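You operate a simulated robot arm through the tools that you are given. There is no shell and no other tool. Be economical: measure what you need, move in short steps, check, and stop when the job is done.

The job below is to be done with a simulated two-armed robot. You get a single attempt, and the scene is never put back.

TASK
Pick up the 12 V cream carton from the packing table with one hand, pass it to the other hand and put it on the fourth board from the bottom of the side rack.

It is judged by the outcome, as a careful person would: the job done as asked, and still so three seconds after it is handed in. It fails if anything else is knocked over, pushed out of place, dropped, spilled or broken.

THE ROBOT
Two 7-joint arms with two-finger grippers on one trunk, on a base that drives. Base frame: it is fixed to the floor where the robot stands at the start and does not move with it; the origin is under the middle of the robot, x ahead of it, y to its left, z up; the surface under the hand at the start is at about z = 0.8. Readings come in m, degrees, newtons and seconds.
The left shoulder is at the start at [0.057, 0.175, 1.152], the right one opposite. With the tool pointing down near the work surface each hand reaches from about 0.1 to 0.86 m from the robot's upright axis, wherever it stands, measured 20 degrees to its own side. Places, roughly: fourth board of the side rack [-2.9, 1.3, 1.3]. Payload 2.94 kg a hand.
Tool frame (each hand has its own): the origin (TCP) lies between the finger pads and is the grasp point; the fingertips stand 0.03 m ahead of it; z points along the fingers, y is the line along which they close. The gripper opens to 0.138 m. The gripper's body begins 0.109 m behind the TCP.
Orientation is that of the tool frame in the base frame, as a unit quaternion [x, y, z, w]. With the fingers straight down and closing along the base's y, the tool's x points along the base's -x, its y along +y and its z along -z.

THE INTERFACE
- The arms move only by the tool apply_moves. It takes "left_commands", "right_commands" or both (then of equal length, played together; a hand with none holds still); each is a list that holds one entry, the list of rows, each a list of 7 numbers: the turn, a rotation vector about the tool's x, y, z in units of 4 degrees (1.0 is 4 degrees), then the shift along the tool's x, y, z in units of 30 mm (1.0 is 30 mm), then the finger opening in cm, from 0 to 13.8. In form: [[[rx, ry, rz, x, y, z, claw], ...]]. A call has 1 to 12 rows; each row shifts and turns the commanded pose from where the row before left it, along the tool's axes as they then stand. A call with a number of a shift or a turn outside -1 to 1 is refused whole. Each row takes 0.2 s and may step no farther than 0.05 m and 8.6 degrees from the row before; otherwise, or with a gripper value out of range, the whole call is refused. A pose out of reach is approached as far as the arm can. The call stops where the force on the tool passes 40 N (or 10 N more than at its start, if that is more) or the arm is blocked; 0.2 s more then pass. Each finger halts on what it meets, pressing with about 23 N; the grip force reading is that of the motor and also rises with nothing between the fingers. The clock runs only during rows and for 0.2 s after the last one: add rows that do not move to give the fingers time. It gives the time, the measured TCP pose, the force on the tool (base axes), the opening and the grip force at its end, in the units of the frame above (readings bear some noise), with the torque about the TCP (base axes, N m) and any sound that the robot's microphone picked up.
- Cameras (640 x 400 px; columns grow to the right, rows downward): "scene" is now at [0.1246, 0.0153, 1.6102]; the picture's right is [0.25, -0.97, -0.00], its down [-0.85, -0.22, -0.48] and it looks along [0.46, 0.12, -0.88] (base axes); focal length 266 px, centre (320, 200). "left" rides on the left gripper at [0.071, -0.019, -0.146] in its tool frame; the picture's right is [0.26, 0.96, 0.00], its down [-0.85, 0.23, -0.48] and it looks along [-0.46, 0.12, 0.88] (tool axes); focal length 280 px, centre (320, 200). "right" rides on the right gripper at [0.071, 0.019, -0.146] in its tool frame; the picture's right is [-0.26, 0.96, 0.00], its down [-0.85, -0.23, -0.48] and it looks along [-0.46, -0.12, 0.88] (tool axes); focal length 280 px, centre (320, 200). There is no depth. A picture from a camera that has moved, and an enlarged one, comes with that camera's place and axes in the base frame and with its lens.
- grab_frame(camera): a new picture of that camera. No time passes.
- move_column(by): slides the trunk up (or, below 0, down) by that many m; the arms and the scene camera ride with it, the base frame stays. It gives what a move gives, with no picture.
- base_move(legs): drives the robot by 1 to 6 legs, each [ahead, turn to the left] in m and degrees, along the robot's own axes; the way and the turn of a leg run together, so that a leg with both is an arc; at most 1.5 m and 180 degrees a leg. The arms and the cameras ride along, it lands a little off, and it stops where it bumps. It gives what a move gives.
- turn_head(pan, tilt): turns the head with the scene camera to pan (to the left, within 120 degrees either way) and tilt (down, from -29 to 69), counted from straight ahead of the robot. It gives what a move gives.
- zoom(camera, box): a new picture of the part [left, top, right, bottom] of that camera's present view, enlarged. No time passes.
- hand_in(): hands the job in; it is judged then, once.

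Work in short steps. Places have to be worked out from the pictures, the camera data and where the tool is seen: move nearer, look again, correct. Check each grasp and each placing, and mend what went wrong. You have 120 turns and 100 pictures in all, those below and enlarged ones among them. Open the grippers and draw the arms clear of the work before you hand the job in, unless the task says otherwise; then end with one line.

The tools are called after "Call:" as a command line: name --argument value ..., lists and objects as JSON in quotes. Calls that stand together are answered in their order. apply_moves: Moves the arms, as the interface text tells. Its arguments: {"type":"object","properties":{"left_commands":{"type":"array"},"right_commands":{"type":"array"}},"required":[]} The other tools are called the same way: move_column (by) slides the trunk up or down; base_move (legs) drives the base; turn_head (pan, tilt) turns the head that bears the scene camera; grab_frame (camera) takes a picture; zoom (camera, box) takes an enlarged picture of a part of a camera's view; hand_in () hands the job in.

At the start:

```text
clock: 0.0
left_eef_pos: [0.5843, 0.1908, 1.0686]
left_orientation: [0.0, 1.0, 0.0, 0.001]
left_force: [0.5, -0.7, 0.0]
left_wrist_torque: [0.0, -0.01, -0.01]
left_gripper_width: 0.1382
left_gripper_force: 0.1
right_eef_pos: [0.5596, -0.2415, 1.1001]
right_orientation: [0.0, 1.0, -0.001, -0.001]
right_force: [0.3, 0.5, -0.2]
right_wrist_torque: [-0.03, 0.04, -0.01]
right_gripper_width: 0.138
right_gripper_force: 0.1
trunk travel left (down, up): [-0.325, 0.409]
robot x, y, heading: [0.0007, -0.0011, 0.0]
head pan, tilt: [14.4, 61.5]
```

scene: 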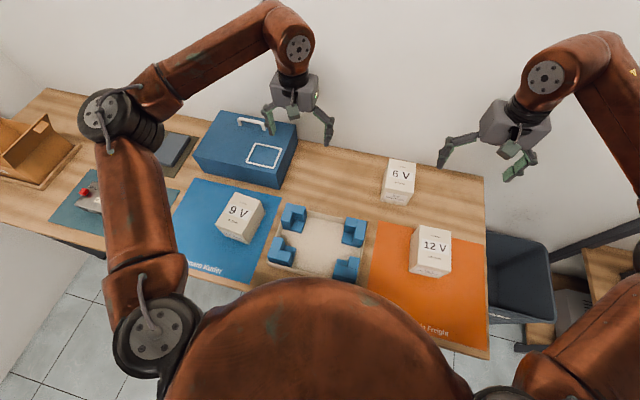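
right: 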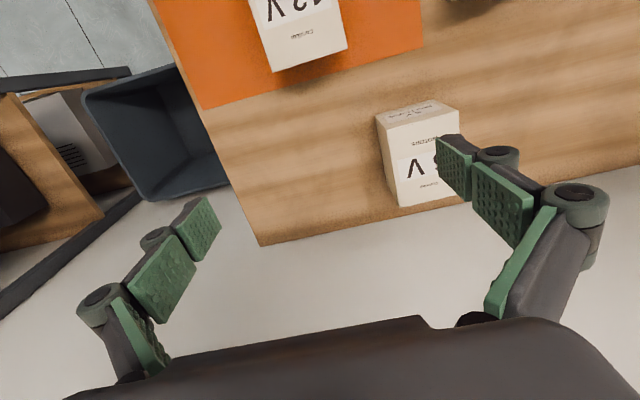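
left: 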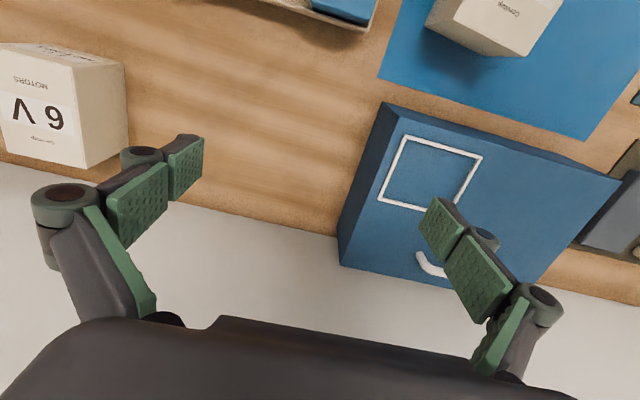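

The 12 V carton sits on the orange mat, in reach of the right hand. I zoom in to measure it.

Call:
zoom --camera "scene" --box '[360, 200, 500, 300]'

Call:
zoom --camera "right" --box '[160, 0, 480, 200]'

```text
4.00 times, centred on (430, 250) of scene
camera zoom: at [0.1246, 0.0153, 1.6102], right [0.25, -0.97, 0.0], down [-0.85, -0.22, -0.48], along [0.46, 0.12, -0.88], focal length 1062 px, centre (-120, 0)
```

zoom: 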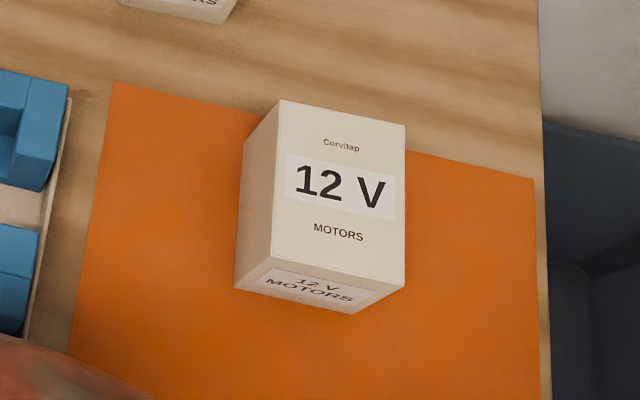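

```text
2.00 times, centred on (320, 100) of right
camera zoom: at [0.4886, -0.2217, 1.2464], right [0.26, 0.96, 0.0], down [0.85, -0.23, 0.47], along [0.46, -0.12, -0.88], focal length 561 px, centre (320, 400)
```

zoom: 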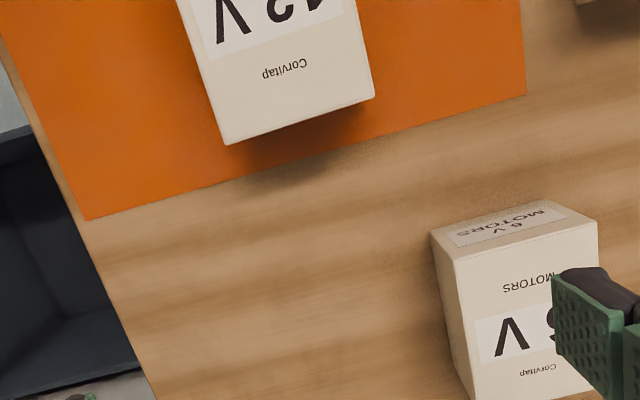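

From the picture: carton is about x 0.376–0.496, y −0.282…−0.193, top z≈0.89. Before grasping I look toward the rack to plan the placing.

Call:
turn_head --pan 120 --tilt 10

Call:
grab_frame --camera "scene"

```text
clock: 1.8
left_eef_pos: [0.584, 0.1916, 1.0687]
left_orientation: [0.0, 1.0, 0.0, 0.0]
left_force: [-0.9, 0.3, 1.0]
left_wrist_torque: [0.01, 0.03, -0.01]
left_gripper_width: 0.1384
left_gripper_force: 0.0
right_eef_pos: [0.5588, -0.2427, 1.1003]
right_orientation: [-0.001, 1.0, 0.0, -0.001]
right_force: [0.2, -0.1, 0.6]
right_wrist_torque: [0.01, -0.03, -0.02]
right_gripper_width: 0.138
right_gripper_force: 0.1
trunk travel left (down, up): [-0.325, 0.409]
robot x, y, heading: [0.0007, -0.0017, -0.1]
head pan, tilt: [120.0, 10.0]
```

```text
94 pictures are left
camera scene: at [0.0153, 0.0797, 1.6863], right [0.87, 0.5, 0.0], down [0.09, -0.15, -0.98], along [-0.49, 0.85, -0.17], focal length 266 px, centre (320, 200)
```

scene: 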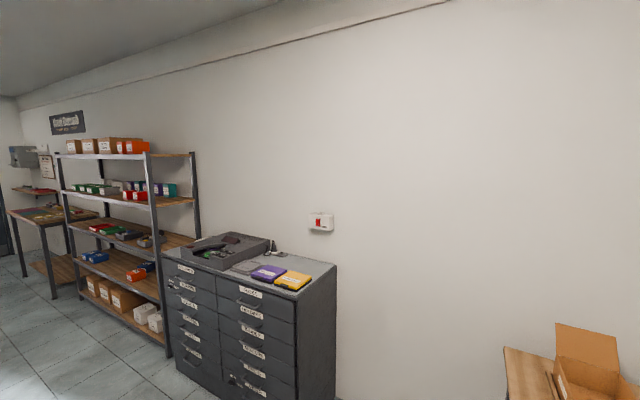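

Call:
zoom --camera "scene" --box '[20, 110, 220, 235]'

Call:
zoom --camera "scene" --box '[0, 110, 320, 400]'

```text
3.20 times, centred on (120, 172) of scene
camera zoom: at [0.0153, 0.0797, 1.6863], right [0.87, 0.5, 0.0], down [0.09, -0.15, -0.98], along [-0.49, 0.85, -0.17], focal length 850 px, centre (960, 288)
```

zoom: 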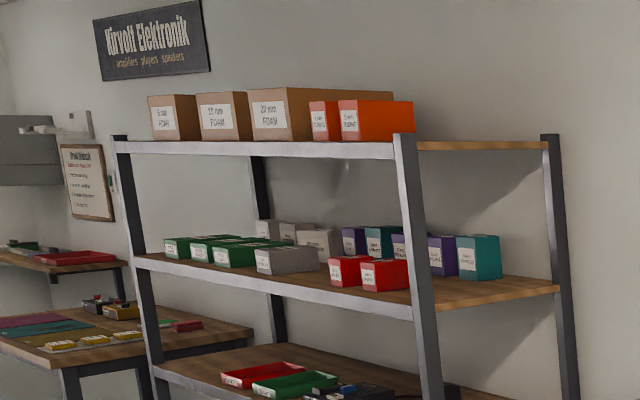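

```text
1.38 times, centred on (160, 255) of scene
camera zoom: at [0.0153, 0.0797, 1.6863], right [0.87, 0.5, 0.0], down [0.09, -0.15, -0.98], along [-0.49, 0.85, -0.17], focal length 366 px, centre (541, 124)
```

zoom: 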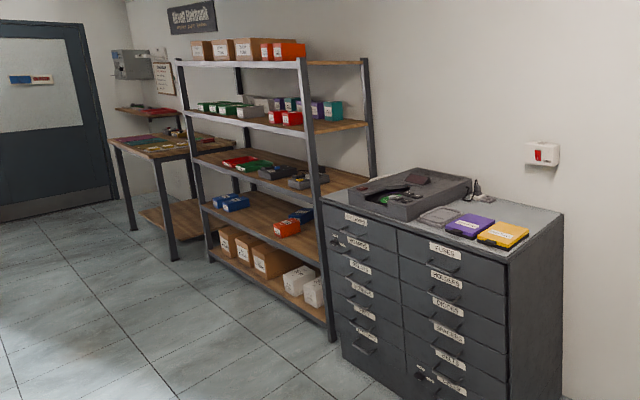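

The fourth board (bins in green/grey/red) is at z≈1.3, front edge y≈1.1, spanning x≈−3.6…−2.0. Now I bring the right hand above the carton and check the alignment.

Call:
turn_head --pan -10 --tilt 60

Call:
apply_moves --right_commands '[[[0, 0, 0, 0.875, 0.04, 0.5, 13.8], [0, 0, 0, 0.875, 0.04, 0.7, 13.8], [0, 0, 0, 0.875, 0.04, 0.7, 13.8], [0, 0, 0, 0.875, 0.04, 0.7, 13.8]]]'

Call:
grab_frame --camera "right"

Call:
grab_frame --camera "scene"

```text
clock: 3.9
left_eef_pos: [0.5841, 0.1909, 1.0704]
left_orientation: [0.0, 1.0, 0.001, 0.0]
left_force: [0.3, 0.3, 0.2]
left_wrist_torque: [-0.02, -0.01, -0.02]
left_gripper_width: 0.1381
left_gripper_force: 0.0
right_eef_pos: [0.56, -0.2421, 1.1001]
right_orientation: [0.0, 1.0, 0.0, -0.001]
right_force: [0.2, -0.2, -0.5]
right_wrist_torque: [-0.03, 0.0, 0.0]
right_gripper_width: 0.138
right_gripper_force: 0.2
trunk travel left (down, up): [-0.325, 0.409]
robot x, y, heading: [-0.0004, 0.0017, 0.2]
head pan, tilt: [-10.0, 60.0]
```

```text
clock: 4.9
left_eef_pos: [0.5837, 0.1914, 1.0692]
left_orientation: [-0.001, 1.0, -0.001, 0.0]
left_force: [-0.2, 0.6, -0.5]
left_wrist_torque: [0.0, -0.04, -0.02]
left_gripper_width: 0.1381
left_gripper_force: 0.0
right_eef_pos: [0.4546, -0.2389, 1.0239]
right_orientation: [0.0, 1.0, 0.0, 0.0]
right_force: [-0.8, -0.5, 0.2]
right_wrist_torque: [-0.01, 0.0, -0.01]
right_gripper_width: 0.138
right_gripper_force: 0.1
trunk travel left (down, up): [-0.325, 0.409]
robot x, y, heading: [-0.002, -0.0006, -0.2]
head pan, tilt: [-10.0, 60.0]
```

```text
91 pictures are left
camera right: at [0.3833, -0.219, 1.1695], right [0.26, 0.96, 0.0], down [0.85, -0.23, 0.48], along [0.46, -0.12, -0.88], focal length 280 px, centre (320, 200)
```

right: 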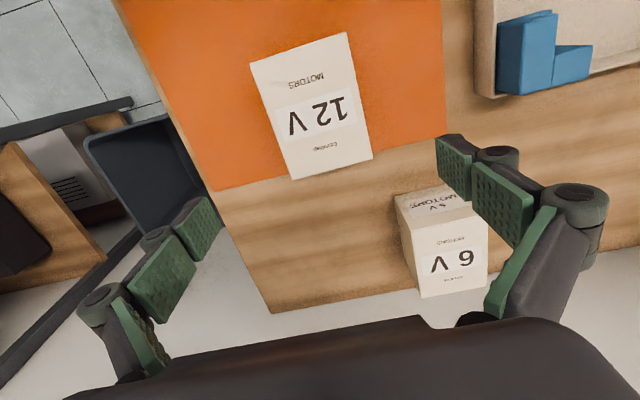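

```text
90 pictures are left
camera scene: at [0.127, -0.0128, 1.6119], right [-0.17, -0.98, 0.0], down [-0.85, 0.15, -0.5], along [0.49, -0.09, -0.87], focal length 266 px, centre (320, 200)
```

scene: 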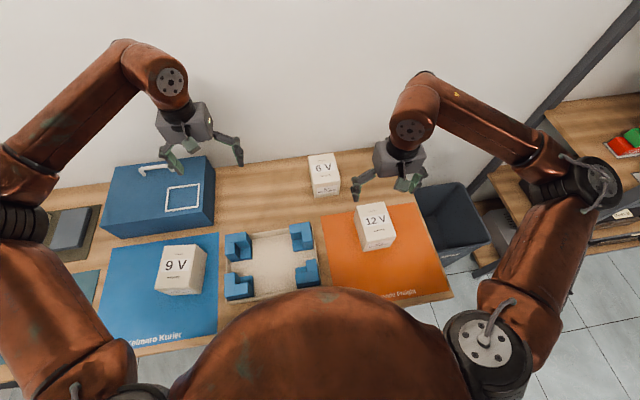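

Both views agree: carton centre ≈(0.437, −0.2365), square to the base. I descend at x≈0.455 (leaving the near end free for the left hand) and then close.

Call:
apply_moves --right_commands '[[[0, 0, 0, 0, 0.08, 0.88, 13.8], [0, 0, 0, 0, 0, 0.88, 13.8], [0, 0, 0, 0, 0, 0.88, 13.8], [0, 0, 0, 0, 0, 0.88, 13.8], [0, 0, 0, 0, 0, 0.88, 13.8], [0, 0, 0, 0, 0, 0.87, 13.8]]]'

Call:
apply_moves --right_commands '[[[0, 0, 0, 0, 0, 0, 7], [0, 0, 0, 0, 0, 0, 7], [0, 0, 0, 0, 0, 0, 7], [0, 0, 0, 0, 0, 0, 7], [0, 0, 0, 0, 0, 0, 7]]]'

Call:
grab_frame --camera "right"

```text
clock: 6.3
left_eef_pos: [0.5842, 0.1911, 1.0693]
left_orientation: [0.0, 1.0, 0.0, 0.0]
left_force: [-1.1, -0.2, 0.5]
left_wrist_torque: [-0.01, 0.0, 0.03]
left_gripper_width: 0.138
left_gripper_force: 0.0
right_eef_pos: [0.4538, -0.2338, 0.8621]
right_orientation: [-0.001, 1.0, 0.001, -0.001]
right_force: [0.1, 0.4, -0.8]
right_wrist_torque: [-0.01, 0.06, 0.01]
right_gripper_width: 0.1379
right_gripper_force: 0.0
trunk travel left (down, up): [-0.325, 0.409]
robot x, y, heading: [0.0017, -0.0003, -0.3]
head pan, tilt: [-10.0, 60.0]
```

```text
clock: 7.5
left_eef_pos: [0.5834, 0.1916, 1.0698]
left_orientation: [0.0, 1.0, 0.0, 0.0]
left_force: [0.3, 0.3, -0.4]
left_wrist_torque: [0.0, -0.03, 0.01]
left_gripper_width: 0.1382
left_gripper_force: 0.0
right_eef_pos: [0.4531, -0.2331, 0.8646]
right_orientation: [-0.001, 1.0, 0.0, 0.0]
right_force: [1.3, -3.8, 6.0]
right_wrist_torque: [-0.2, 0.12, 0.23]
right_gripper_width: 0.0902
right_gripper_force: 23.1
trunk travel left (down, up): [-0.325, 0.409]
robot x, y, heading: [0.0012, -0.0022, 0.1]
head pan, tilt: [-10.0, 60.0]
```

```text
89 pictures are left
camera right: at [0.3826, -0.2139, 1.01], right [0.26, 0.96, 0.0], down [0.85, -0.23, 0.48], along [0.46, -0.12, -0.88], focal length 280 px, centre (320, 200)
```

right: 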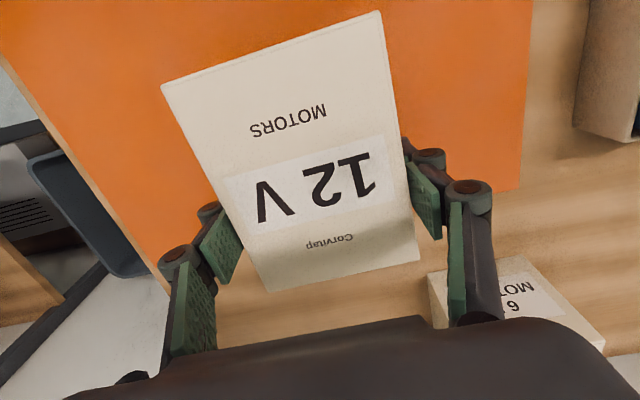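

The fingers gripped at 0.090 m. Lift straight up and check the load.

Call:
apply_moves --right_commands '[[[0, 0, 0, 0, 0, -0.4, 7], [0, 0, 0, 0, 0, -0.8, 7], [0, 0, 0, 0, 0, -0.9, 7], [0, 0, 0, 0, 0, -0.9, 7], [0, 0, 0, 0, 0, -0.9, 7], [0, 0, 0, 0, 0, -0.9, 7], [0, 0, 0, 0, 0, -0.9, 7], [0, 0, 0, 0, 0, -0.9, 7], [0, 0, 0, 0, 0, -0.9, 7], [0, 0, 0, 0, 0, 0, 7]]]'

Call:
grab_frame --camera "right"

Call:
grab_frame --camera "scene"

```text
clock: 9.7
left_eef_pos: [0.5837, 0.1913, 1.0701]
left_orientation: [0.001, 1.0, 0.0, 0.0]
left_force: [0.1, -0.5, -0.3]
left_wrist_torque: [0.01, 0.0, 0.01]
left_gripper_width: 0.1381
left_gripper_force: 0.1
right_eef_pos: [0.4556, -0.2343, 1.0913]
right_orientation: [0.0, 1.0, 0.0, -0.001]
right_force: [-0.2, -0.8, 0.2]
right_wrist_torque: [0.02, -0.03, 0.01]
right_gripper_width: 0.0699
right_gripper_force: 0.0
trunk travel left (down, up): [-0.325, 0.409]
robot x, y, heading: [-0.0014, -0.0011, -0.1]
head pan, tilt: [-10.0, 60.0]
```

```text
88 pictures are left
camera right: at [0.3852, -0.2141, 1.2376], right [0.26, 0.97, 0.0], down [0.85, -0.23, 0.47], along [0.46, -0.12, -0.88], focal length 280 px, centre (320, 200)
```

right: 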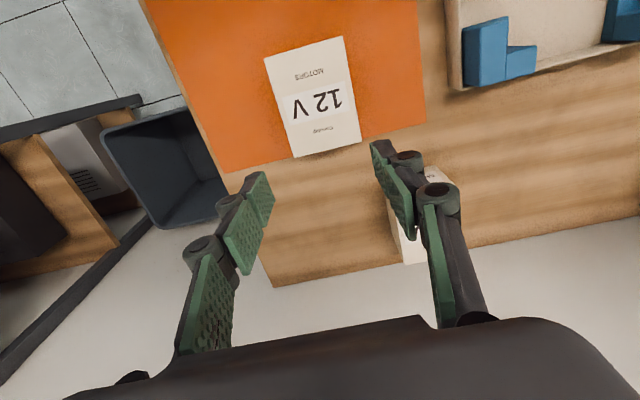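

```text
87 pictures are left
camera scene: at [0.1276, -0.0128, 1.6118], right [-0.17, -0.98, 0.0], down [-0.85, 0.15, -0.5], along [0.49, -0.09, -0.87], focal length 266 px, centre (320, 200)
```

scene: 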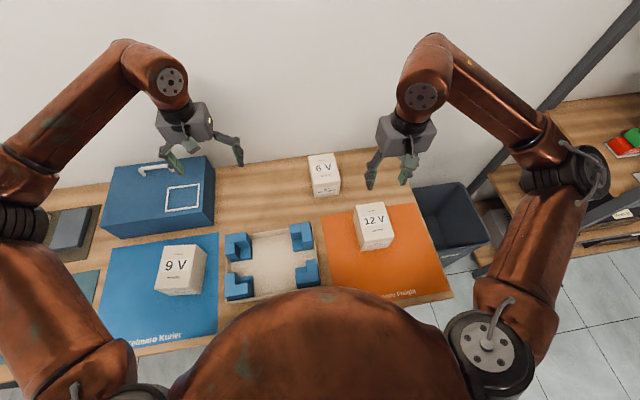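

The carton slipped out and still stands on the mat (centre ≈(0.439, −0.231)). I open again and go deeper, nearer to its middle.

Call:
apply_moves --right_commands '[[[0, 0, 0, 0.2, 0.07, 0, 13.8], [0, 0, 0, 0.2, 0, 0, 13.8], [0, 0, 0, 0, 0, 0, 13.8], [0, 0, 0, 0, 0, 0.9, 13.8], [0, 0, 0, 0, 0, 0.9, 13.8], [0, 0, 0, 0, 0, 0.9, 13.8], [0, 0, 0, 0, 0, 0.9, 13.8], [0, 0, 0, 0, 0, 0.9, 13.8], [0, 0, 0, 0, 0, 0.9, 13.8], [0, 0, 0, 0, 0, 0.9, 13.8], [0, 0, 0, 0, 0, 0.9, 13.8], [0, 0, 0, 0, 0, 0.9, 13.8]]]'

Call:
apply_moves --right_commands '[[[0, 0, 0, 0, 0, 0.15, 13.8], [0, 0, 0, 0, 0, 0, 0], [0, 0, 0, 0, 0, 0, 0], [0, 0, 0, 0, 0, 0, 0], [0, 0, 0, 0, 0, 0, 0], [0, 0, 0, 0, 0, 0, 0]]]'

Call:
apply_moves --right_commands '[[[0, 0, 0, 0, 0, -0.1, 0], [0, 0, 0, 0, 0, -0.1, 0], [0, 0, 0, 0, 0, -0.2, 0], [0, 0, 0, 0, 0, -0.2, 0], [0, 0, 0, 0, 0, -0.2, 0], [0, 0, 0, 0, 0, 0, 0]]]'

Call:
grab_frame --camera "right"

```text
clock: 12.3
left_eef_pos: [0.5833, 0.1909, 1.069]
left_orientation: [0.0, 1.0, 0.0, 0.0]
left_force: [0.5, 0.1, -0.7]
left_wrist_torque: [0.03, 0.0, 0.03]
left_gripper_width: 0.1381
left_gripper_force: 0.0
right_eef_pos: [0.442, -0.2322, 0.8467]
right_orientation: [0.0, 1.0, 0.0, 0.0]
right_force: [1.0, -0.2, 0.2]
right_wrist_torque: [0.0, -0.01, 0.0]
right_gripper_width: 0.1381
right_gripper_force: 0.1
trunk travel left (down, up): [-0.325, 0.409]
robot x, y, heading: [-0.001, -0.0005, 0.1]
head pan, tilt: [-10.0, 60.0]
```

```text
clock: 13.7
left_eef_pos: [0.5839, 0.1905, 1.0688]
left_orientation: [0.0, 1.0, 0.0, 0.0]
left_force: [-0.3, 0.0, -0.5]
left_wrist_torque: [-0.01, -0.04, 0.0]
left_gripper_width: 0.1381
left_gripper_force: 0.1
right_eef_pos: [0.4417, -0.2316, 0.8423]
right_orientation: [0.0, 1.0, 0.0, 0.0]
right_force: [0.7, -1.8, 1.3]
right_wrist_torque: [-0.18, 0.01, -0.02]
right_gripper_width: 0.0898
right_gripper_force: 22.5
trunk travel left (down, up): [-0.325, 0.409]
robot x, y, heading: [-0.0009, 0.0011, 0.1]
head pan, tilt: [-10.0, 60.0]
```

```text
clock: 15.1
left_eef_pos: [0.5847, 0.1907, 1.0681]
left_orientation: [0.0, 1.0, 0.0, 0.0]
left_force: [-0.2, -0.1, 0.3]
left_wrist_torque: [0.0, 0.0, -0.01]
left_gripper_width: 0.1382
left_gripper_force: 0.1
right_eef_pos: [0.4435, -0.2319, 0.8658]
right_orientation: [-0.001, 1.0, 0.001, -0.001]
right_force: [0.5, 0.2, -5.0]
right_wrist_torque: [-0.02, -0.04, 0.01]
right_gripper_width: 0.0899
right_gripper_force: 22.9
trunk travel left (down, up): [-0.325, 0.409]
robot x, y, heading: [-0.0018, -0.0, -0.2]
head pan, tilt: [-10.0, 60.0]
```

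```text
86 pictures are left
camera right: at [0.3718, -0.212, 1.0113], right [0.26, 0.96, 0.0], down [0.85, -0.23, 0.47], along [0.46, -0.12, -0.88], focal length 280 px, centre (320, 200)
```

right: 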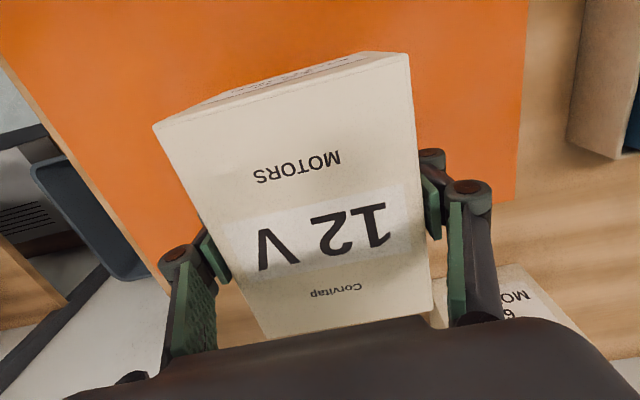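

Load is about 5 N with the grip holding at 0.090 m, and the carton looks level. I raise further, gently.

Call:
apply_moves --right_commands '[[[0, 0, 0, 0, 0, -0.2, 0], [0, 0, 0, 0, 0, -0.4, 0], [0, 0, 0, 0, 0, -0.6, 0], [0, 0, 0, 0, 0, -0.7, 0], [0, 0, 0, 0, 0, -0.7, 0], [0, 0, 0, 0, 0, -0.7, 0], [0, 0, 0, 0, 0, -0.7, 0], [0, 0, 0, 0, 0, -0.7, 0], [0, 0, 0, 0, 0, -0.5, 0], [0, 0, 0, 0, 0, -0.3, 0], [0, 0, 0, 0, 0, 0, 0]]]'

Call:
grab_frame --camera "scene"

Call:
grab_frame --camera "right"

```text
clock: 17.5
left_eef_pos: [0.5841, 0.1912, 1.0685]
left_orientation: [0.0, 1.0, 0.0, 0.0]
left_force: [-0.7, -0.8, 0.4]
left_wrist_torque: [0.03, 0.02, -0.01]
left_gripper_width: 0.1381
left_gripper_force: 0.0
right_eef_pos: [0.4431, -0.232, 1.0299]
right_orientation: [0.0, 1.0, 0.0, -0.001]
right_force: [-0.1, 0.2, -4.4]
right_wrist_torque: [-0.01, 0.02, 0.02]
right_gripper_width: 0.0898
right_gripper_force: 23.5
trunk travel left (down, up): [-0.325, 0.409]
robot x, y, heading: [0.0009, -0.0022, 0.0]
head pan, tilt: [-10.0, 60.0]
```

```text
85 pictures are left
camera scene: at [0.1277, -0.0128, 1.6118], right [-0.17, -0.98, 0.0], down [-0.85, 0.15, -0.5], along [0.49, -0.09, -0.87], focal length 266 px, centre (320, 200)
```

scene: 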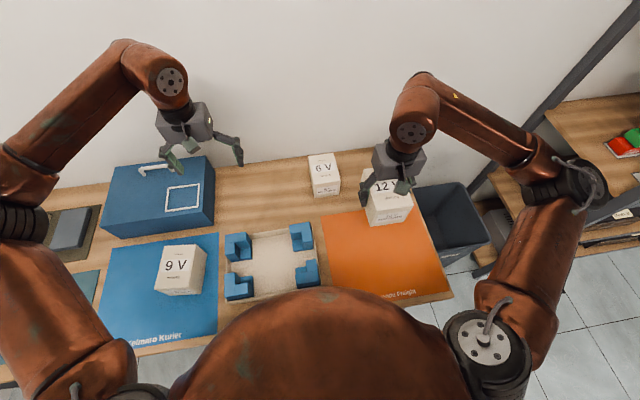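

```text
84 pictures are left
camera right: at [0.3723, -0.2129, 1.1761], right [0.26, 0.96, 0.0], down [0.85, -0.23, 0.47], along [0.46, -0.12, -0.88], focal length 280 px, centre (320, 200)
```

right: 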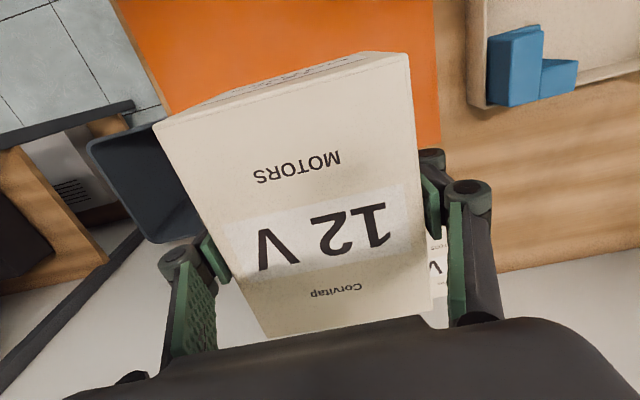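

Firmly held, about 0.5 kg. Now I yaw the right hand +90° (so its fingers sit on the near/far faces) while raising, and pitch the left hand to point forward so it can take the carton across its free 0.12 m sides.

Call:
apply_moves --right_commands '[[[0, 0, -0.5, 0, 0, -0.2, 0], [0, 0, -1, 0, 0, -0.3, 0], [0, 0, -1, 0, 0, -0.3, 0], [0, 0, -1, 0, 0, -0.3, 0], [0, 0, -1, 0, 0, -0.3, 0], [0, 0, -1, 0, 0, -0.3, 0], [0, 0, -1, 0, 0, -0.3, 0], [0, 0, -1, 0, 0, -0.3, 0], [0, 0, -1, 0, 0, -0.2, 0], [0, 0, -1, 0, 0, -0.1, 0], [0, 0, -1, 0, 0, 0, 0], [0, 0, -1, 0, 0, 0, 0]]]' --left_commands '[[[0, -1, 0, 0, 0, 0, 13.8], [0, -1, 0, 0, 0, 0, 13.8], [0, -1, 0, 0, 0, 0, 13.8], [0, -1, 0, 0, 0, 0, 13.8], [0, -1, 0, 0, 0, 0, 13.8], [0, -1, 0, 0, 0, 0, 13.8], [0, -1, 0, 0, 0, 0, 13.8], [0, -1, 0, 0, 0, 0, 13.8], [0, -1, 0, 0, 0, 0, 13.8], [0, -1, 0, 0, 0, 0, 13.8], [0, -1, 0, 0, 0, 0, 13.8], [0, -1, 0, 0, 0, 0, 13.8]]]'

Call:
grab_frame --camera "scene"

```text
clock: 20.1
left_eef_pos: [0.584, 0.191, 1.0697]
left_orientation: [0.0, 0.913, -0.001, 0.408]
left_force: [-0.2, -0.1, -0.1]
left_wrist_torque: [-0.01, -0.02, -0.01]
left_gripper_width: 0.1379
left_gripper_force: 0.0
right_eef_pos: [0.4421, -0.2327, 1.109]
right_orientation: [-0.391, 0.92, 0.001, 0.0]
right_force: [-1.2, 0.4, -4.6]
right_wrist_torque: [0.0, -0.03, -0.02]
right_gripper_width: 0.0898
right_gripper_force: 22.8
trunk travel left (down, up): [-0.325, 0.409]
robot x, y, heading: [-0.0008, 0.0036, 0.0]
head pan, tilt: [-10.0, 60.0]
```

```text
83 pictures are left
camera scene: at [0.1273, -0.0125, 1.6119], right [-0.17, -0.98, 0.0], down [-0.85, 0.15, -0.5], along [0.49, -0.09, -0.87], focal length 266 px, centre (320, 200)
```

scene: 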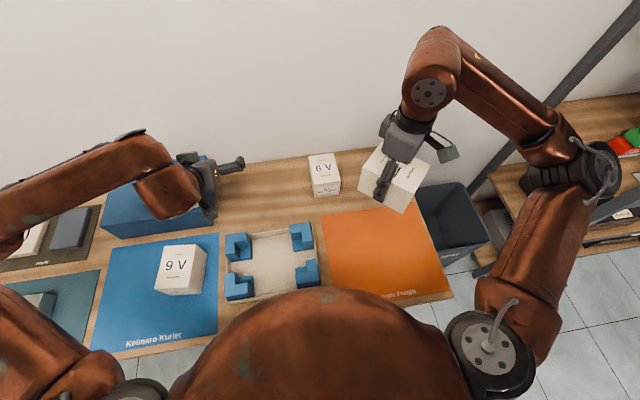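

Both turns go well. I finish the right yaw (44° more) and the left pitch (27° more).

Call:
apply_moves --right_commands '[[[0, 0, -1, 0, 0, 0, 0], [0, 0, -1, 0, 0, 0, 0], [0, 0, -1, 0, 0, 0, 0], [0, 0, -1, 0, 0, 0, 0], [0, 0, -1, 0, 0, 0, 0], [0, 0, -1, 0, 0, 0, 0], [0, 0, -1, 0, 0, 0, 0], [0, 0, -1, 0, 0, 0, 0], [0, 0, -1, 0, 0, 0, 0], [0, 0, -1, 0, 0, 0, 0], [0, 0, -1, 0, 0, 0, 0], [0, 0, 0, 0, 0, 0, 0]]]' --left_commands '[[[0, -1, 0, 0, 0, 0, 13.8], [0, -1, 0, 0, 0, 0, 13.8], [0, -1, 0, 0, 0, 0, 13.8], [0, -1, 0, 0, 0, 0, 13.8], [0, -1, 0, 0, 0, 0, 13.8], [0, -1, 0, 0, 0, 0, 13.8], [0, -0.75, 0, 0, 0, 0, 13.8], [0, 0, 0, 0, 0, -0.9, 13.8], [0, 0, 0, 0, 0, -0.9, 13.8], [0, 0, 0, 0, 0, -0.9, 13.8], [0, 0, 0, 0, 0, -0.9, 13.8], [0, 0, 0, 0, 0, -0.9, 13.8]]]'

Call:
grab_frame --camera "scene"

Call:
grab_frame --camera "right"

```text
clock: 22.7
left_eef_pos: [0.5827, 0.1917, 1.0693]
left_orientation: [0.0, 0.809, 0.0, 0.588]
left_force: [0.2, -1.3, -0.3]
left_wrist_torque: [0.01, -0.01, 0.0]
left_gripper_width: 0.1381
left_gripper_force: 0.1
left hand out of reach, approached as far as the arm can: row 7, 8, 9, 10, 11, 12
right_eef_pos: [0.3271, -0.1344, 1.0953]
right_orientation: [-0.706, 0.709, 0.0, 0.0]
right_force: [0.1, -0.4, -5.2]
right_wrist_torque: [0.02, -0.01, -0.01]
right_gripper_width: 0.0897
right_gripper_force: 23.6
right hand out of reach, approached as far as the arm can: row 3, 4, 5, 6, 7, 8, 9, 10, 11
trunk travel left (down, up): [-0.325, 0.409]
robot x, y, heading: [0.0006, -0.0033, 0.3]
head pan, tilt: [-10.0, 60.0]
```

```text
82 pictures are left
camera scene: at [0.1275, -0.0128, 1.6118], right [-0.17, -0.98, 0.0], down [-0.85, 0.15, -0.5], along [0.49, -0.09, -0.87], focal length 266 px, centre (320, 200)
```

scene: 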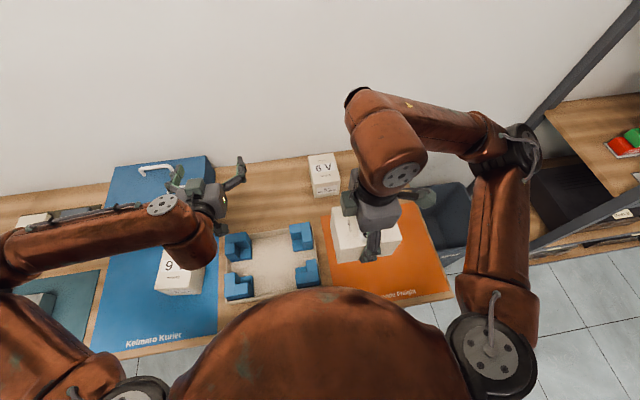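

```text
81 pictures are left
camera right: at [0.3077, -0.2054, 1.2417], right [-0.96, 0.26, 0.0], down [0.23, 0.85, 0.48], along [0.13, 0.46, -0.88], focal length 280 px, centre (320, 200)
```

right: 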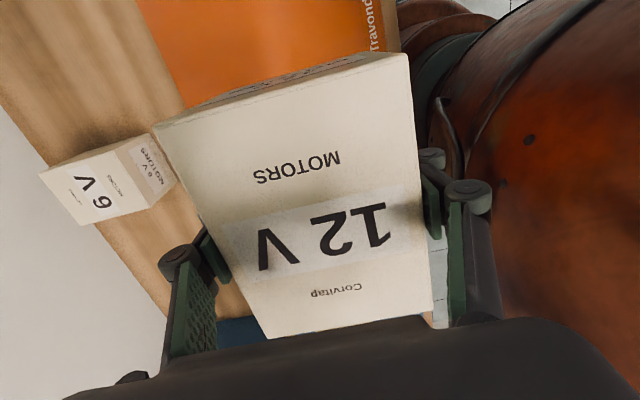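

The right hand reached the yaw but drifted in to (0.327, −0.134); the left is pitched 72°. I carry the carton forward in two parts, first half checking how the commanded pose carries over.

Call:
apply_moves --right_commands '[[[0, 0, 0, -0.2, -0.5, 0, 0], [0, 0, 0, -0.3, -0.9, 0, 0], [0, 0, 0, -0.3, -0.9, 0, 0], [0, 0, 0, -0.3, -0.9, 0, 0], [0, 0, 0, -0.3, -0.9, 0, 0], [0, 0, 0, -0.3, -0.9, 0, 0], [0, 0, 0, 0, 0, 0, 0]]]'

```text
clock: 24.3
left_eef_pos: [0.5832, 0.1913, 1.0689]
left_orientation: [0.0, 0.809, 0.0, 0.587]
left_force: [-0.2, -0.2, -0.4]
left_wrist_torque: [-0.02, 0.02, 0.05]
left_gripper_width: 0.138
left_gripper_force: 0.1
right_eef_pos: [0.369, -0.0391, 1.0877]
right_orientation: [-0.705, 0.709, 0.0, 0.0]
right_force: [-0.6, 0.4, -4.4]
right_wrist_torque: [0.02, -0.02, 0.03]
right_gripper_width: 0.0898
right_gripper_force: 23.1
right hand out of reach, approached as far as the arm can: row 1, 2, 3, 4, 5, 6
trunk travel left (down, up): [-0.325, 0.409]
robot x, y, heading: [0.0011, 0.0007, 0.1]
head pan, tilt: [-10.0, 60.0]
```

At full 90° yaw the right arm cannot reach forward. I turn back to about 45° yaw (which was feasible) and will bring the left hand in pointing forward-right instead.

Call:
apply_moves --right_commands '[[[0, 0, 1, 0, 0, 0, 0], [0, 0, 1, 0, 0, 0, 0], [0, 0, 1, 0, 0, 0, 0], [0, 0, 1, 0, 0, 0, 0], [0, 0, 1, 0, 0, 0, 0], [0, 0, 1, 0, 0, 0, 0], [0, 0, 1, 0, 0, 0, 0], [0, 0, 1, 0, 0, 0, 0], [0, 0, 1, 0, 0, 0, 0], [0, 0, 1, 0, 0, 0, 0], [0, 0, 1, 0, 0, 0, 0], [0, 0, 0, 0, 0, 0, 0]]]'

Call:
grab_frame --camera "scene"

```text
clock: 26.9
left_eef_pos: [0.585, 0.191, 1.0691]
left_orientation: [-0.001, 0.809, 0.001, 0.587]
left_force: [-0.9, 1.1, -0.1]
left_wrist_torque: [0.0, 0.0, -0.04]
left_gripper_width: 0.1381
left_gripper_force: 0.1
right_eef_pos: [0.3701, -0.0407, 1.0868]
right_orientation: [-0.39, 0.921, 0.001, -0.001]
right_force: [-0.2, 0.0, -4.4]
right_wrist_torque: [-0.01, -0.04, 0.03]
right_gripper_width: 0.0897
right_gripper_force: 23.2
trunk travel left (down, up): [-0.325, 0.409]
robot x, y, heading: [-0.0003, 0.0004, 0.1]
head pan, tilt: [-10.0, 60.0]
```

```text
80 pictures are left
camera scene: at [0.1275, -0.0122, 1.6118], right [-0.17, -0.98, 0.0], down [-0.85, 0.15, -0.5], along [0.49, -0.09, -0.87], focal length 266 px, centre (320, 200)
```

scene: 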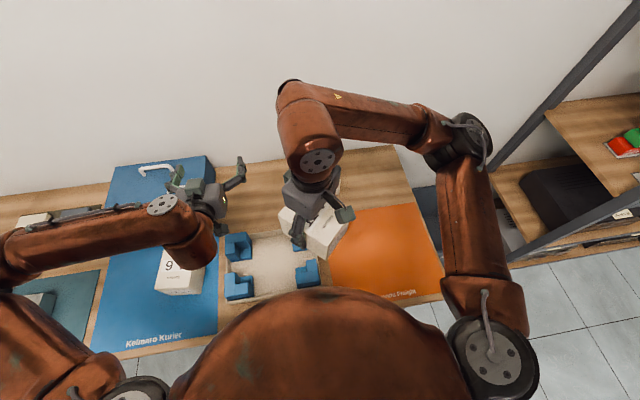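

The commanded pose restarts from where the arm truly is, at 46° yaw. I move the carton to about (0.62, −0.10) and turn the left hand's heading 44° to the right.

Call:
apply_moves --right_commands '[[[0, 0, 0, -0.2, -0.4, 0, 0], [0, 0, 0, -0.4, -0.7, 0, 0], [0, 0, 0, -0.45, -0.75, -0.05, 0], [0, 0, 0, -0.45, -0.75, -0.05, 0], [0, 0, 0, -0.45, -0.75, -0.05, 0], [0, 0, 0, -0.45, -0.75, -0.05, 0], [0, 0, 0, -0.45, -0.75, -0.05, 0], [0, 0, 0, -0.45, -0.75, -0.05, 0], [0, 0, 0, -0.45, -0.75, -0.05, 0], [0, 0, 0, -0.4, -0.7, 0, 0], [0, 0, 0, -0.2, -0.4, 0, 0], [0, 0, 0, 0, 0, 0, 0]]]' --left_commands '[[[0.951, 0, 0.309, 0, 0, 0, 13.8], [0.951, 0, 0.309, 0, 0, 0, 13.8], [0.951, 0, 0.309, 0, 0, 0, 13.8], [0.951, 0, 0.309, 0, 0, 0, 13.8], [0.951, 0, 0.309, 0, 0, 0, 13.8], [0.951, 0, 0.309, 0, 0, 0, 13.8], [0.951, 0, 0.309, 0, 0, 0, 13.8], [0.951, 0, 0.309, 0, 0, 0, 13.8], [0.951, 0, 0.309, 0, 0, 0, 13.8], [0.951, 0, 0.309, 0, 0, 0, 13.8], [0.951, 0, 0.309, 0, 0, 0, 13.8], [0, 0, 0, 0, 0, 0, 13.8]]]'

Call:
grab_frame --camera "scene"

Call:
grab_frame --camera "left"

```text
clock: 29.5
left_eef_pos: [0.5843, 0.1843, 1.0694]
left_orientation: [0.283, 0.756, -0.211, 0.551]
left_force: [0.0, -0.8, 0.2]
left_wrist_torque: [-0.03, 0.03, -0.02]
left_gripper_width: 0.1379
left_gripper_force: 0.1
left hand out of reach, approached as far as the arm can: row 11
right_eef_pos: [0.5944, -0.0942, 1.0966]
right_orientation: [-0.387, 0.922, 0.0, 0.001]
right_force: [0.2, 0.0, -3.8]
right_wrist_torque: [0.0, -0.04, 0.05]
right_gripper_width: 0.0897
right_gripper_force: 22.7
right hand out of reach, approached as far as the arm can: row 10, 11
trunk travel left (down, up): [-0.325, 0.409]
robot x, y, heading: [-0.0014, -0.0032, 0.0]
head pan, tilt: [-10.0, 60.0]
```

```text
79 pictures are left
camera scene: at [0.1274, -0.0115, 1.6119], right [-0.17, -0.98, 0.0], down [-0.85, 0.15, -0.5], along [0.49, -0.09, -0.87], focal length 266 px, centre (320, 200)
```

scene: 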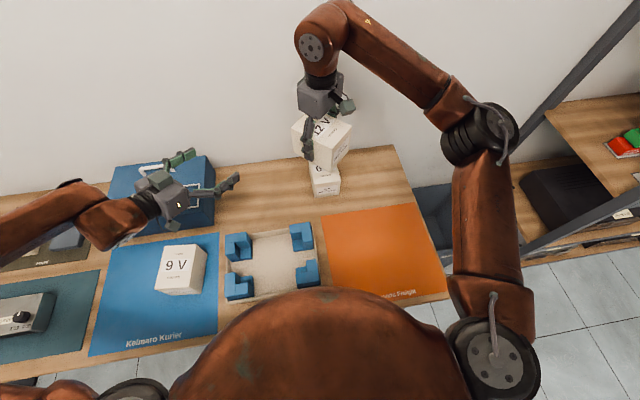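

```text
78 pictures are left
camera left: at [0.4525, 0.2763, 1.0468], right [0.58, 0.78, -0.26], down [0.01, 0.31, 0.95], along [0.82, -0.55, 0.17], focal length 280 px, centre (320, 200)
```

left: 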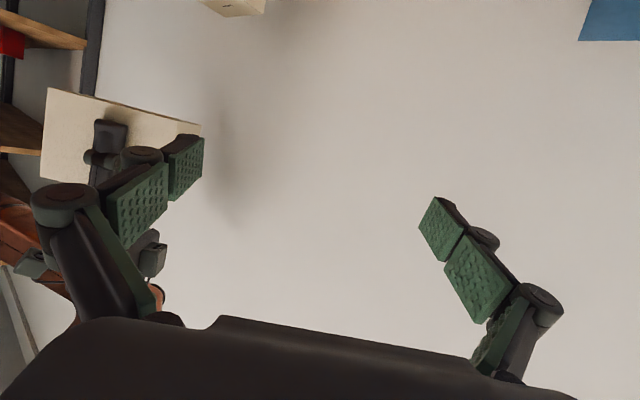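

The left now points at heading −41.5°, 18° below level; the right holds the carton at yaw 45.5°. I bring the right back 2.5 cm and add 3° yaw so they are square, and slide the left sideways to stand behind the carton.

Call:
apply_moves --right_commands '[[[0, 0, 0, 0.1, 0.16, 0, 0], [0, 0, -0.15, 0.15, 0.2, 0, 0], [0, 0, -0.2, 0.15, 0.2, -0.05, 0], [0, 0, -0.2, 0.06, 0.1, -0.05, 0], [0, 0, -0.2, 0, 0, 0, 0], [0, 0, 0, 0, 0, 0, 0], [0, 0, 0, 0, 0, 0, 0], [0, 0, 0, 0, 0, 0, 0]]]' --left_commands '[[[0, 0, 0, -0.08, -0.9, -0.02, 13.8], [0, 0, 0, -0.08, -0.9, -0.02, 13.8], [0, 0, 0, -0.08, -0.9, -0.02, 13.8], [0, 0, 0, -0.08, -0.9, -0.02, 13.8], [0, 0, 0, -0.08, -0.9, -0.02, 13.8], [0, 0, 0, -0.08, -0.9, -0.02, 13.8], [0, 0, 0, -0.08, -0.9, -0.02, 13.8], [0, 0, 0, -0.08, -0.9, -0.02, 13.8]]]'

Call:
grab_frame --camera "scene"

Call:
grab_frame --camera "left"

```text
clock: 31.3
left_eef_pos: [0.4798, 0.0752, 1.0858]
left_orientation: [0.303, 0.75, -0.221, 0.545]
left_force: [-0.2, 0.4, 0.3]
left_wrist_torque: [-0.03, 0.03, -0.01]
left_gripper_width: 0.1381
left_gripper_force: 0.1
left hand out of reach, approached as far as the arm can: row 6, 7, 8
right_eef_pos: [0.571, -0.0919, 1.101]
right_orientation: [-0.415, 0.91, 0.001, -0.001]
right_force: [0.6, 0.3, -4.6]
right_wrist_torque: [-0.04, -0.01, -0.02]
right_gripper_width: 0.0895
right_gripper_force: 23.3
trunk travel left (down, up): [-0.325, 0.409]
robot x, y, heading: [0.0002, -0.003, 0.1]
head pan, tilt: [-10.0, 60.0]
```

```text
77 pictures are left
camera scene: at [0.1281, -0.0112, 1.6118], right [-0.17, -0.98, 0.0], down [-0.85, 0.15, -0.5], along [0.49, -0.09, -0.87], focal length 266 px, centre (320, 200)
```

scene: 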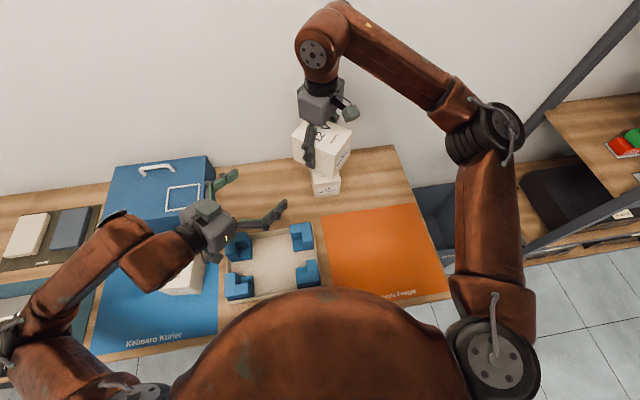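

```text
76 pictures are left
camera left: at [0.3523, 0.1715, 1.0636], right [0.61, 0.75, -0.25], down [0.02, 0.3, 0.95], along [0.79, -0.59, 0.16], focal length 280 px, centre (320, 200)
```

left: 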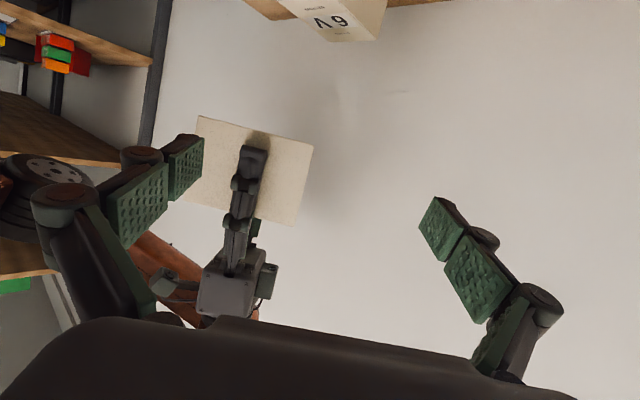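

The left stopped at its limit at (0.480, 0.075), heading −44°. I bring the carton onto the left hand's axis instead, restoring yaw 46°.

Call:
apply_moves --right_commands '[[[0, 0, 0.15, -0.3, 0.3, 0, 0], [0, 0, 0.2, -0.6, 0.55, 0, 0], [0, 0, 0.2, -0.6, 0.55, 0, 0], [0, 0, 0.2, -0.4, 0.4, 0, 0], [0, 0, 0, -0.2, 0.2, 0, 0], [0, 0, 0, 0, 0, 0, 0]]]'

Call:
grab_frame --camera "left"

Call:
grab_frame --camera "scene"

```text
clock: 32.7
left_eef_pos: [0.4814, 0.0715, 1.0857]
left_orientation: [0.304, 0.75, -0.221, 0.545]
left_force: [-0.5, 0.8, 0.2]
left_wrist_torque: [0.02, -0.01, 0.0]
left_gripper_width: 0.1379
left_gripper_force: 0.0
right_eef_pos: [0.5686, -0.0059, 1.1015]
right_orientation: [-0.391, 0.92, 0.001, 0.0]
right_force: [-0.6, -0.2, -3.7]
right_wrist_torque: [0.03, -0.02, 0.02]
right_gripper_width: 0.0898
right_gripper_force: 22.8
trunk travel left (down, up): [-0.325, 0.409]
robot x, y, heading: [0.0006, 0.0015, -0.0]
head pan, tilt: [-10.0, 60.0]
```

```text
75 pictures are left
camera left: at [0.3522, 0.1706, 1.0638], right [0.61, 0.75, -0.25], down [0.02, 0.3, 0.95], along [0.79, -0.59, 0.16], focal length 280 px, centre (320, 200)
```

left: 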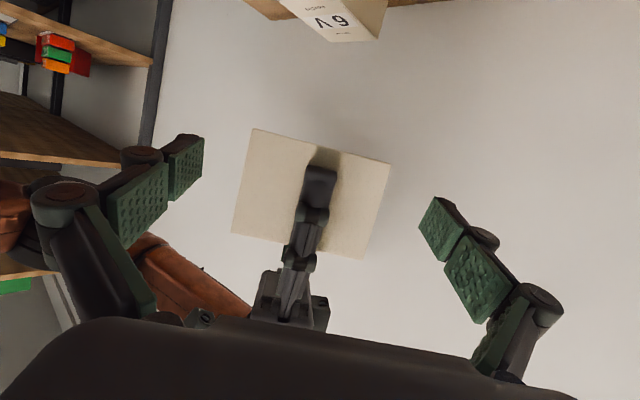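

```text
74 pictures are left
camera scene: at [0.1277, -0.0123, 1.6118], right [-0.17, -0.98, 0.0], down [-0.85, 0.15, -0.5], along [0.49, -0.09, -0.87], focal length 266 px, centre (320, 200)
```

scene: 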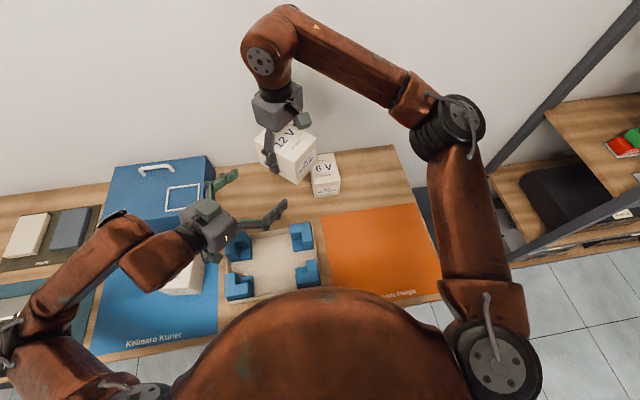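

The carton is centred on the left hand's axis (lateral error ≈1 mm) and square within 1–2°. I raise the left hand 4 cm and go half-way in, then look.

Call:
apply_moves --left_commands '[[[0, 0, 0, -0.45, 0, 0, 13.8], [0, 0, 0, -0.5, 0, 0, 13.8], [0, 0, 0, -0.42, 0, 0, 13.8], [0, 0, 0, 0, 0, 0.5, 13.8], [0, 0, 0, 0, 0, 0.6, 13.8], [0, 0, 0, 0, 0, 0, 13.8]]]'

Call:
grab_frame --camera "left"

Call:
zoom --camera "scene" --box '[160, 60, 400, 240]'

```text
clock: 34.1
left_eef_pos: [0.5102, 0.0417, 1.1148]
left_orientation: [0.302, 0.75, -0.219, 0.545]
left_force: [0.7, 0.4, 0.2]
left_wrist_torque: [-0.02, 0.01, -0.02]
left_gripper_width: 0.138
left_gripper_force: 0.1
right_eef_pos: [0.5684, -0.0043, 1.1009]
right_orientation: [-0.39, 0.921, 0.0, 0.0]
right_force: [0.3, 1.1, -4.9]
right_wrist_torque: [0.0, -0.01, 0.02]
right_gripper_width: 0.0895
right_gripper_force: 22.9
trunk travel left (down, up): [-0.325, 0.409]
robot x, y, heading: [0.0007, 0.0008, -0.3]
head pan, tilt: [-10.0, 60.0]
```

```text
73 pictures are left
camera left: at [0.3815, 0.1398, 1.0921], right [0.61, 0.75, -0.25], down [0.02, 0.3, 0.95], along [0.79, -0.59, 0.16], focal length 280 px, centre (320, 200)
```

left: 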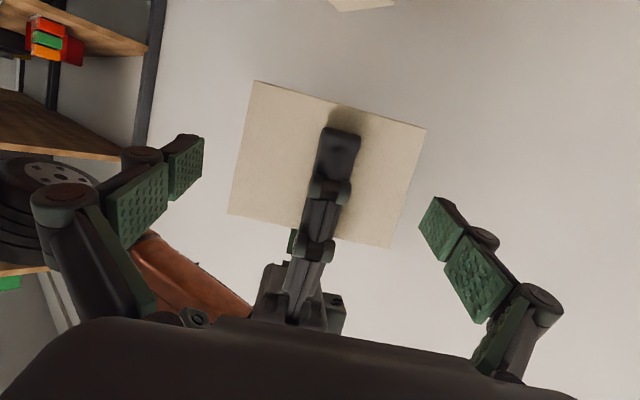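

```text
2.22 times, centred on (280, 150) of scene
camera zoom: at [0.1274, -0.0118, 1.6119], right [-0.17, -0.98, 0.0], down [-0.85, 0.15, -0.5], along [0.49, -0.09, -0.87], focal length 590 px, centre (409, 311)
```

zoom: 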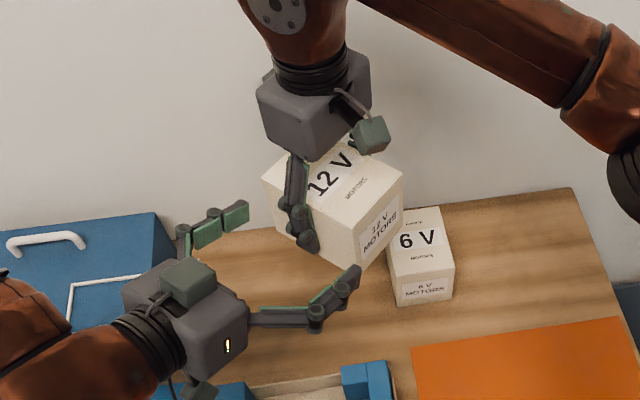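

Only ~3 mm lateral offset; correct it and go in the last 6.2 cm.

Call:
apply_moves --left_commands '[[[0, 0, 0, 0, 0.1, 0.3, 13.8], [0, 0, 0, 0, 0, 0.45, 13.8], [0, 0, 0, 0, 0, 0.45, 13.8], [0, 0, 0, 0, 0, 0.45, 13.8], [0, 0, 0, 0, 0, 0.4, 13.8], [0, 0, 0, 0, 0, 0, 13.8]]]'

Call:
grab_frame --camera "left"

Call:
zoom --camera "scene" --box '[160, 60, 400, 240]'

```text
clock: 35.5
left_eef_pos: [0.5534, 0.0044, 1.0953]
left_orientation: [0.303, 0.75, -0.22, 0.545]
left_force: [0.5, -0.1, 0.3]
left_wrist_torque: [0.01, -0.01, 0.0]
left_gripper_width: 0.1379
left_gripper_force: 0.1
right_eef_pos: [0.5688, -0.005, 1.1015]
right_orientation: [-0.391, 0.92, 0.001, 0.0]
right_force: [-0.8, 0.4, -3.8]
right_wrist_torque: [0.01, 0.0, 0.0]
right_gripper_width: 0.0897
right_gripper_force: 22.9
trunk travel left (down, up): [-0.325, 0.409]
robot x, y, heading: [-0.0014, -0.0014, 0.2]
head pan, tilt: [-10.0, 60.0]
```

```text
71 pictures are left
camera left: at [0.4256, 0.1018, 1.0726], right [0.61, 0.75, -0.25], down [0.02, 0.3, 0.95], along [0.79, -0.59, 0.16], focal length 280 px, centre (320, 200)
```

left: 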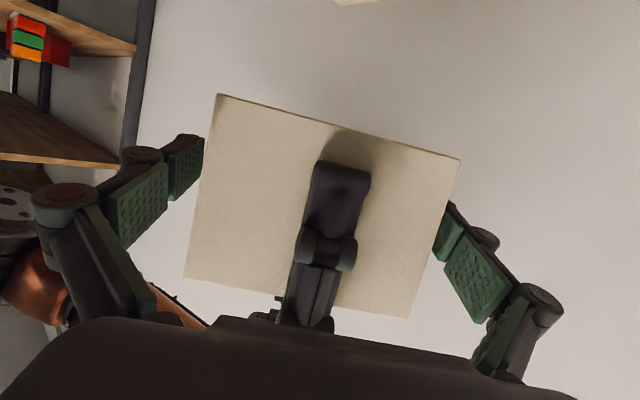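

```text
2.22 times, centred on (280, 150) of scene
camera zoom: at [0.1275, -0.012, 1.6119], right [-0.17, -0.98, 0.0], down [-0.85, 0.15, -0.5], along [0.49, -0.09, -0.87], focal length 590 px, centre (409, 311)
```

zoom: 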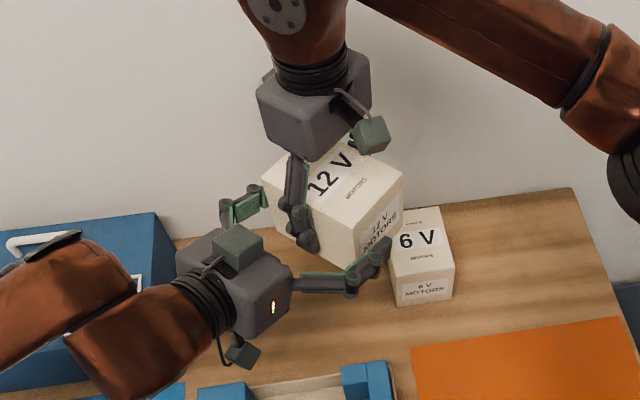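

Both left fingers straddle the carton. Close the left gripper with the right still holding.

Call:
apply_moves --left_commands '[[[0, 0, 0, 0, 0, 0, 12.4], [0, 0, 0, 0, 0, 0, 11], [0, 0, 0, 0, 0, 0, 5], [0, 0, 0, 0, 0, 0, 0], [0, 0, 0, 0, 0, 0, 0]]]'

Call:
grab_frame --camera "left"

```text
clock: 36.7
left_eef_pos: [0.5545, 0.0039, 1.0953]
left_orientation: [0.303, 0.75, -0.219, 0.545]
left_force: [1.3, 9.0, 1.8]
left_wrist_torque: [0.24, -0.09, 0.37]
left_gripper_width: 0.1195
left_gripper_force: 23.0
right_eef_pos: [0.5686, -0.0047, 1.1008]
right_orientation: [-0.39, 0.921, 0.0, -0.001]
right_force: [-1.4, -9.7, -5.8]
right_wrist_torque: [-0.28, 0.08, -0.22]
right_gripper_width: 0.0895
right_gripper_force: 23.4
trunk travel left (down, up): [-0.325, 0.409]
robot x, y, heading: [0.0005, 0.0025, -0.3]
head pan, tilt: [-10.0, 60.0]
```

```text
69 pictures are left
camera left: at [0.4259, 0.102, 1.0725], right [0.61, 0.75, -0.25], down [0.02, 0.3, 0.95], along [0.79, -0.59, 0.16], focal length 280 px, centre (320, 200)
```

left: 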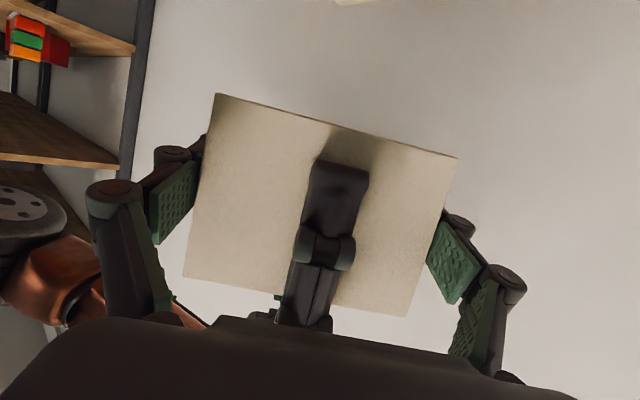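

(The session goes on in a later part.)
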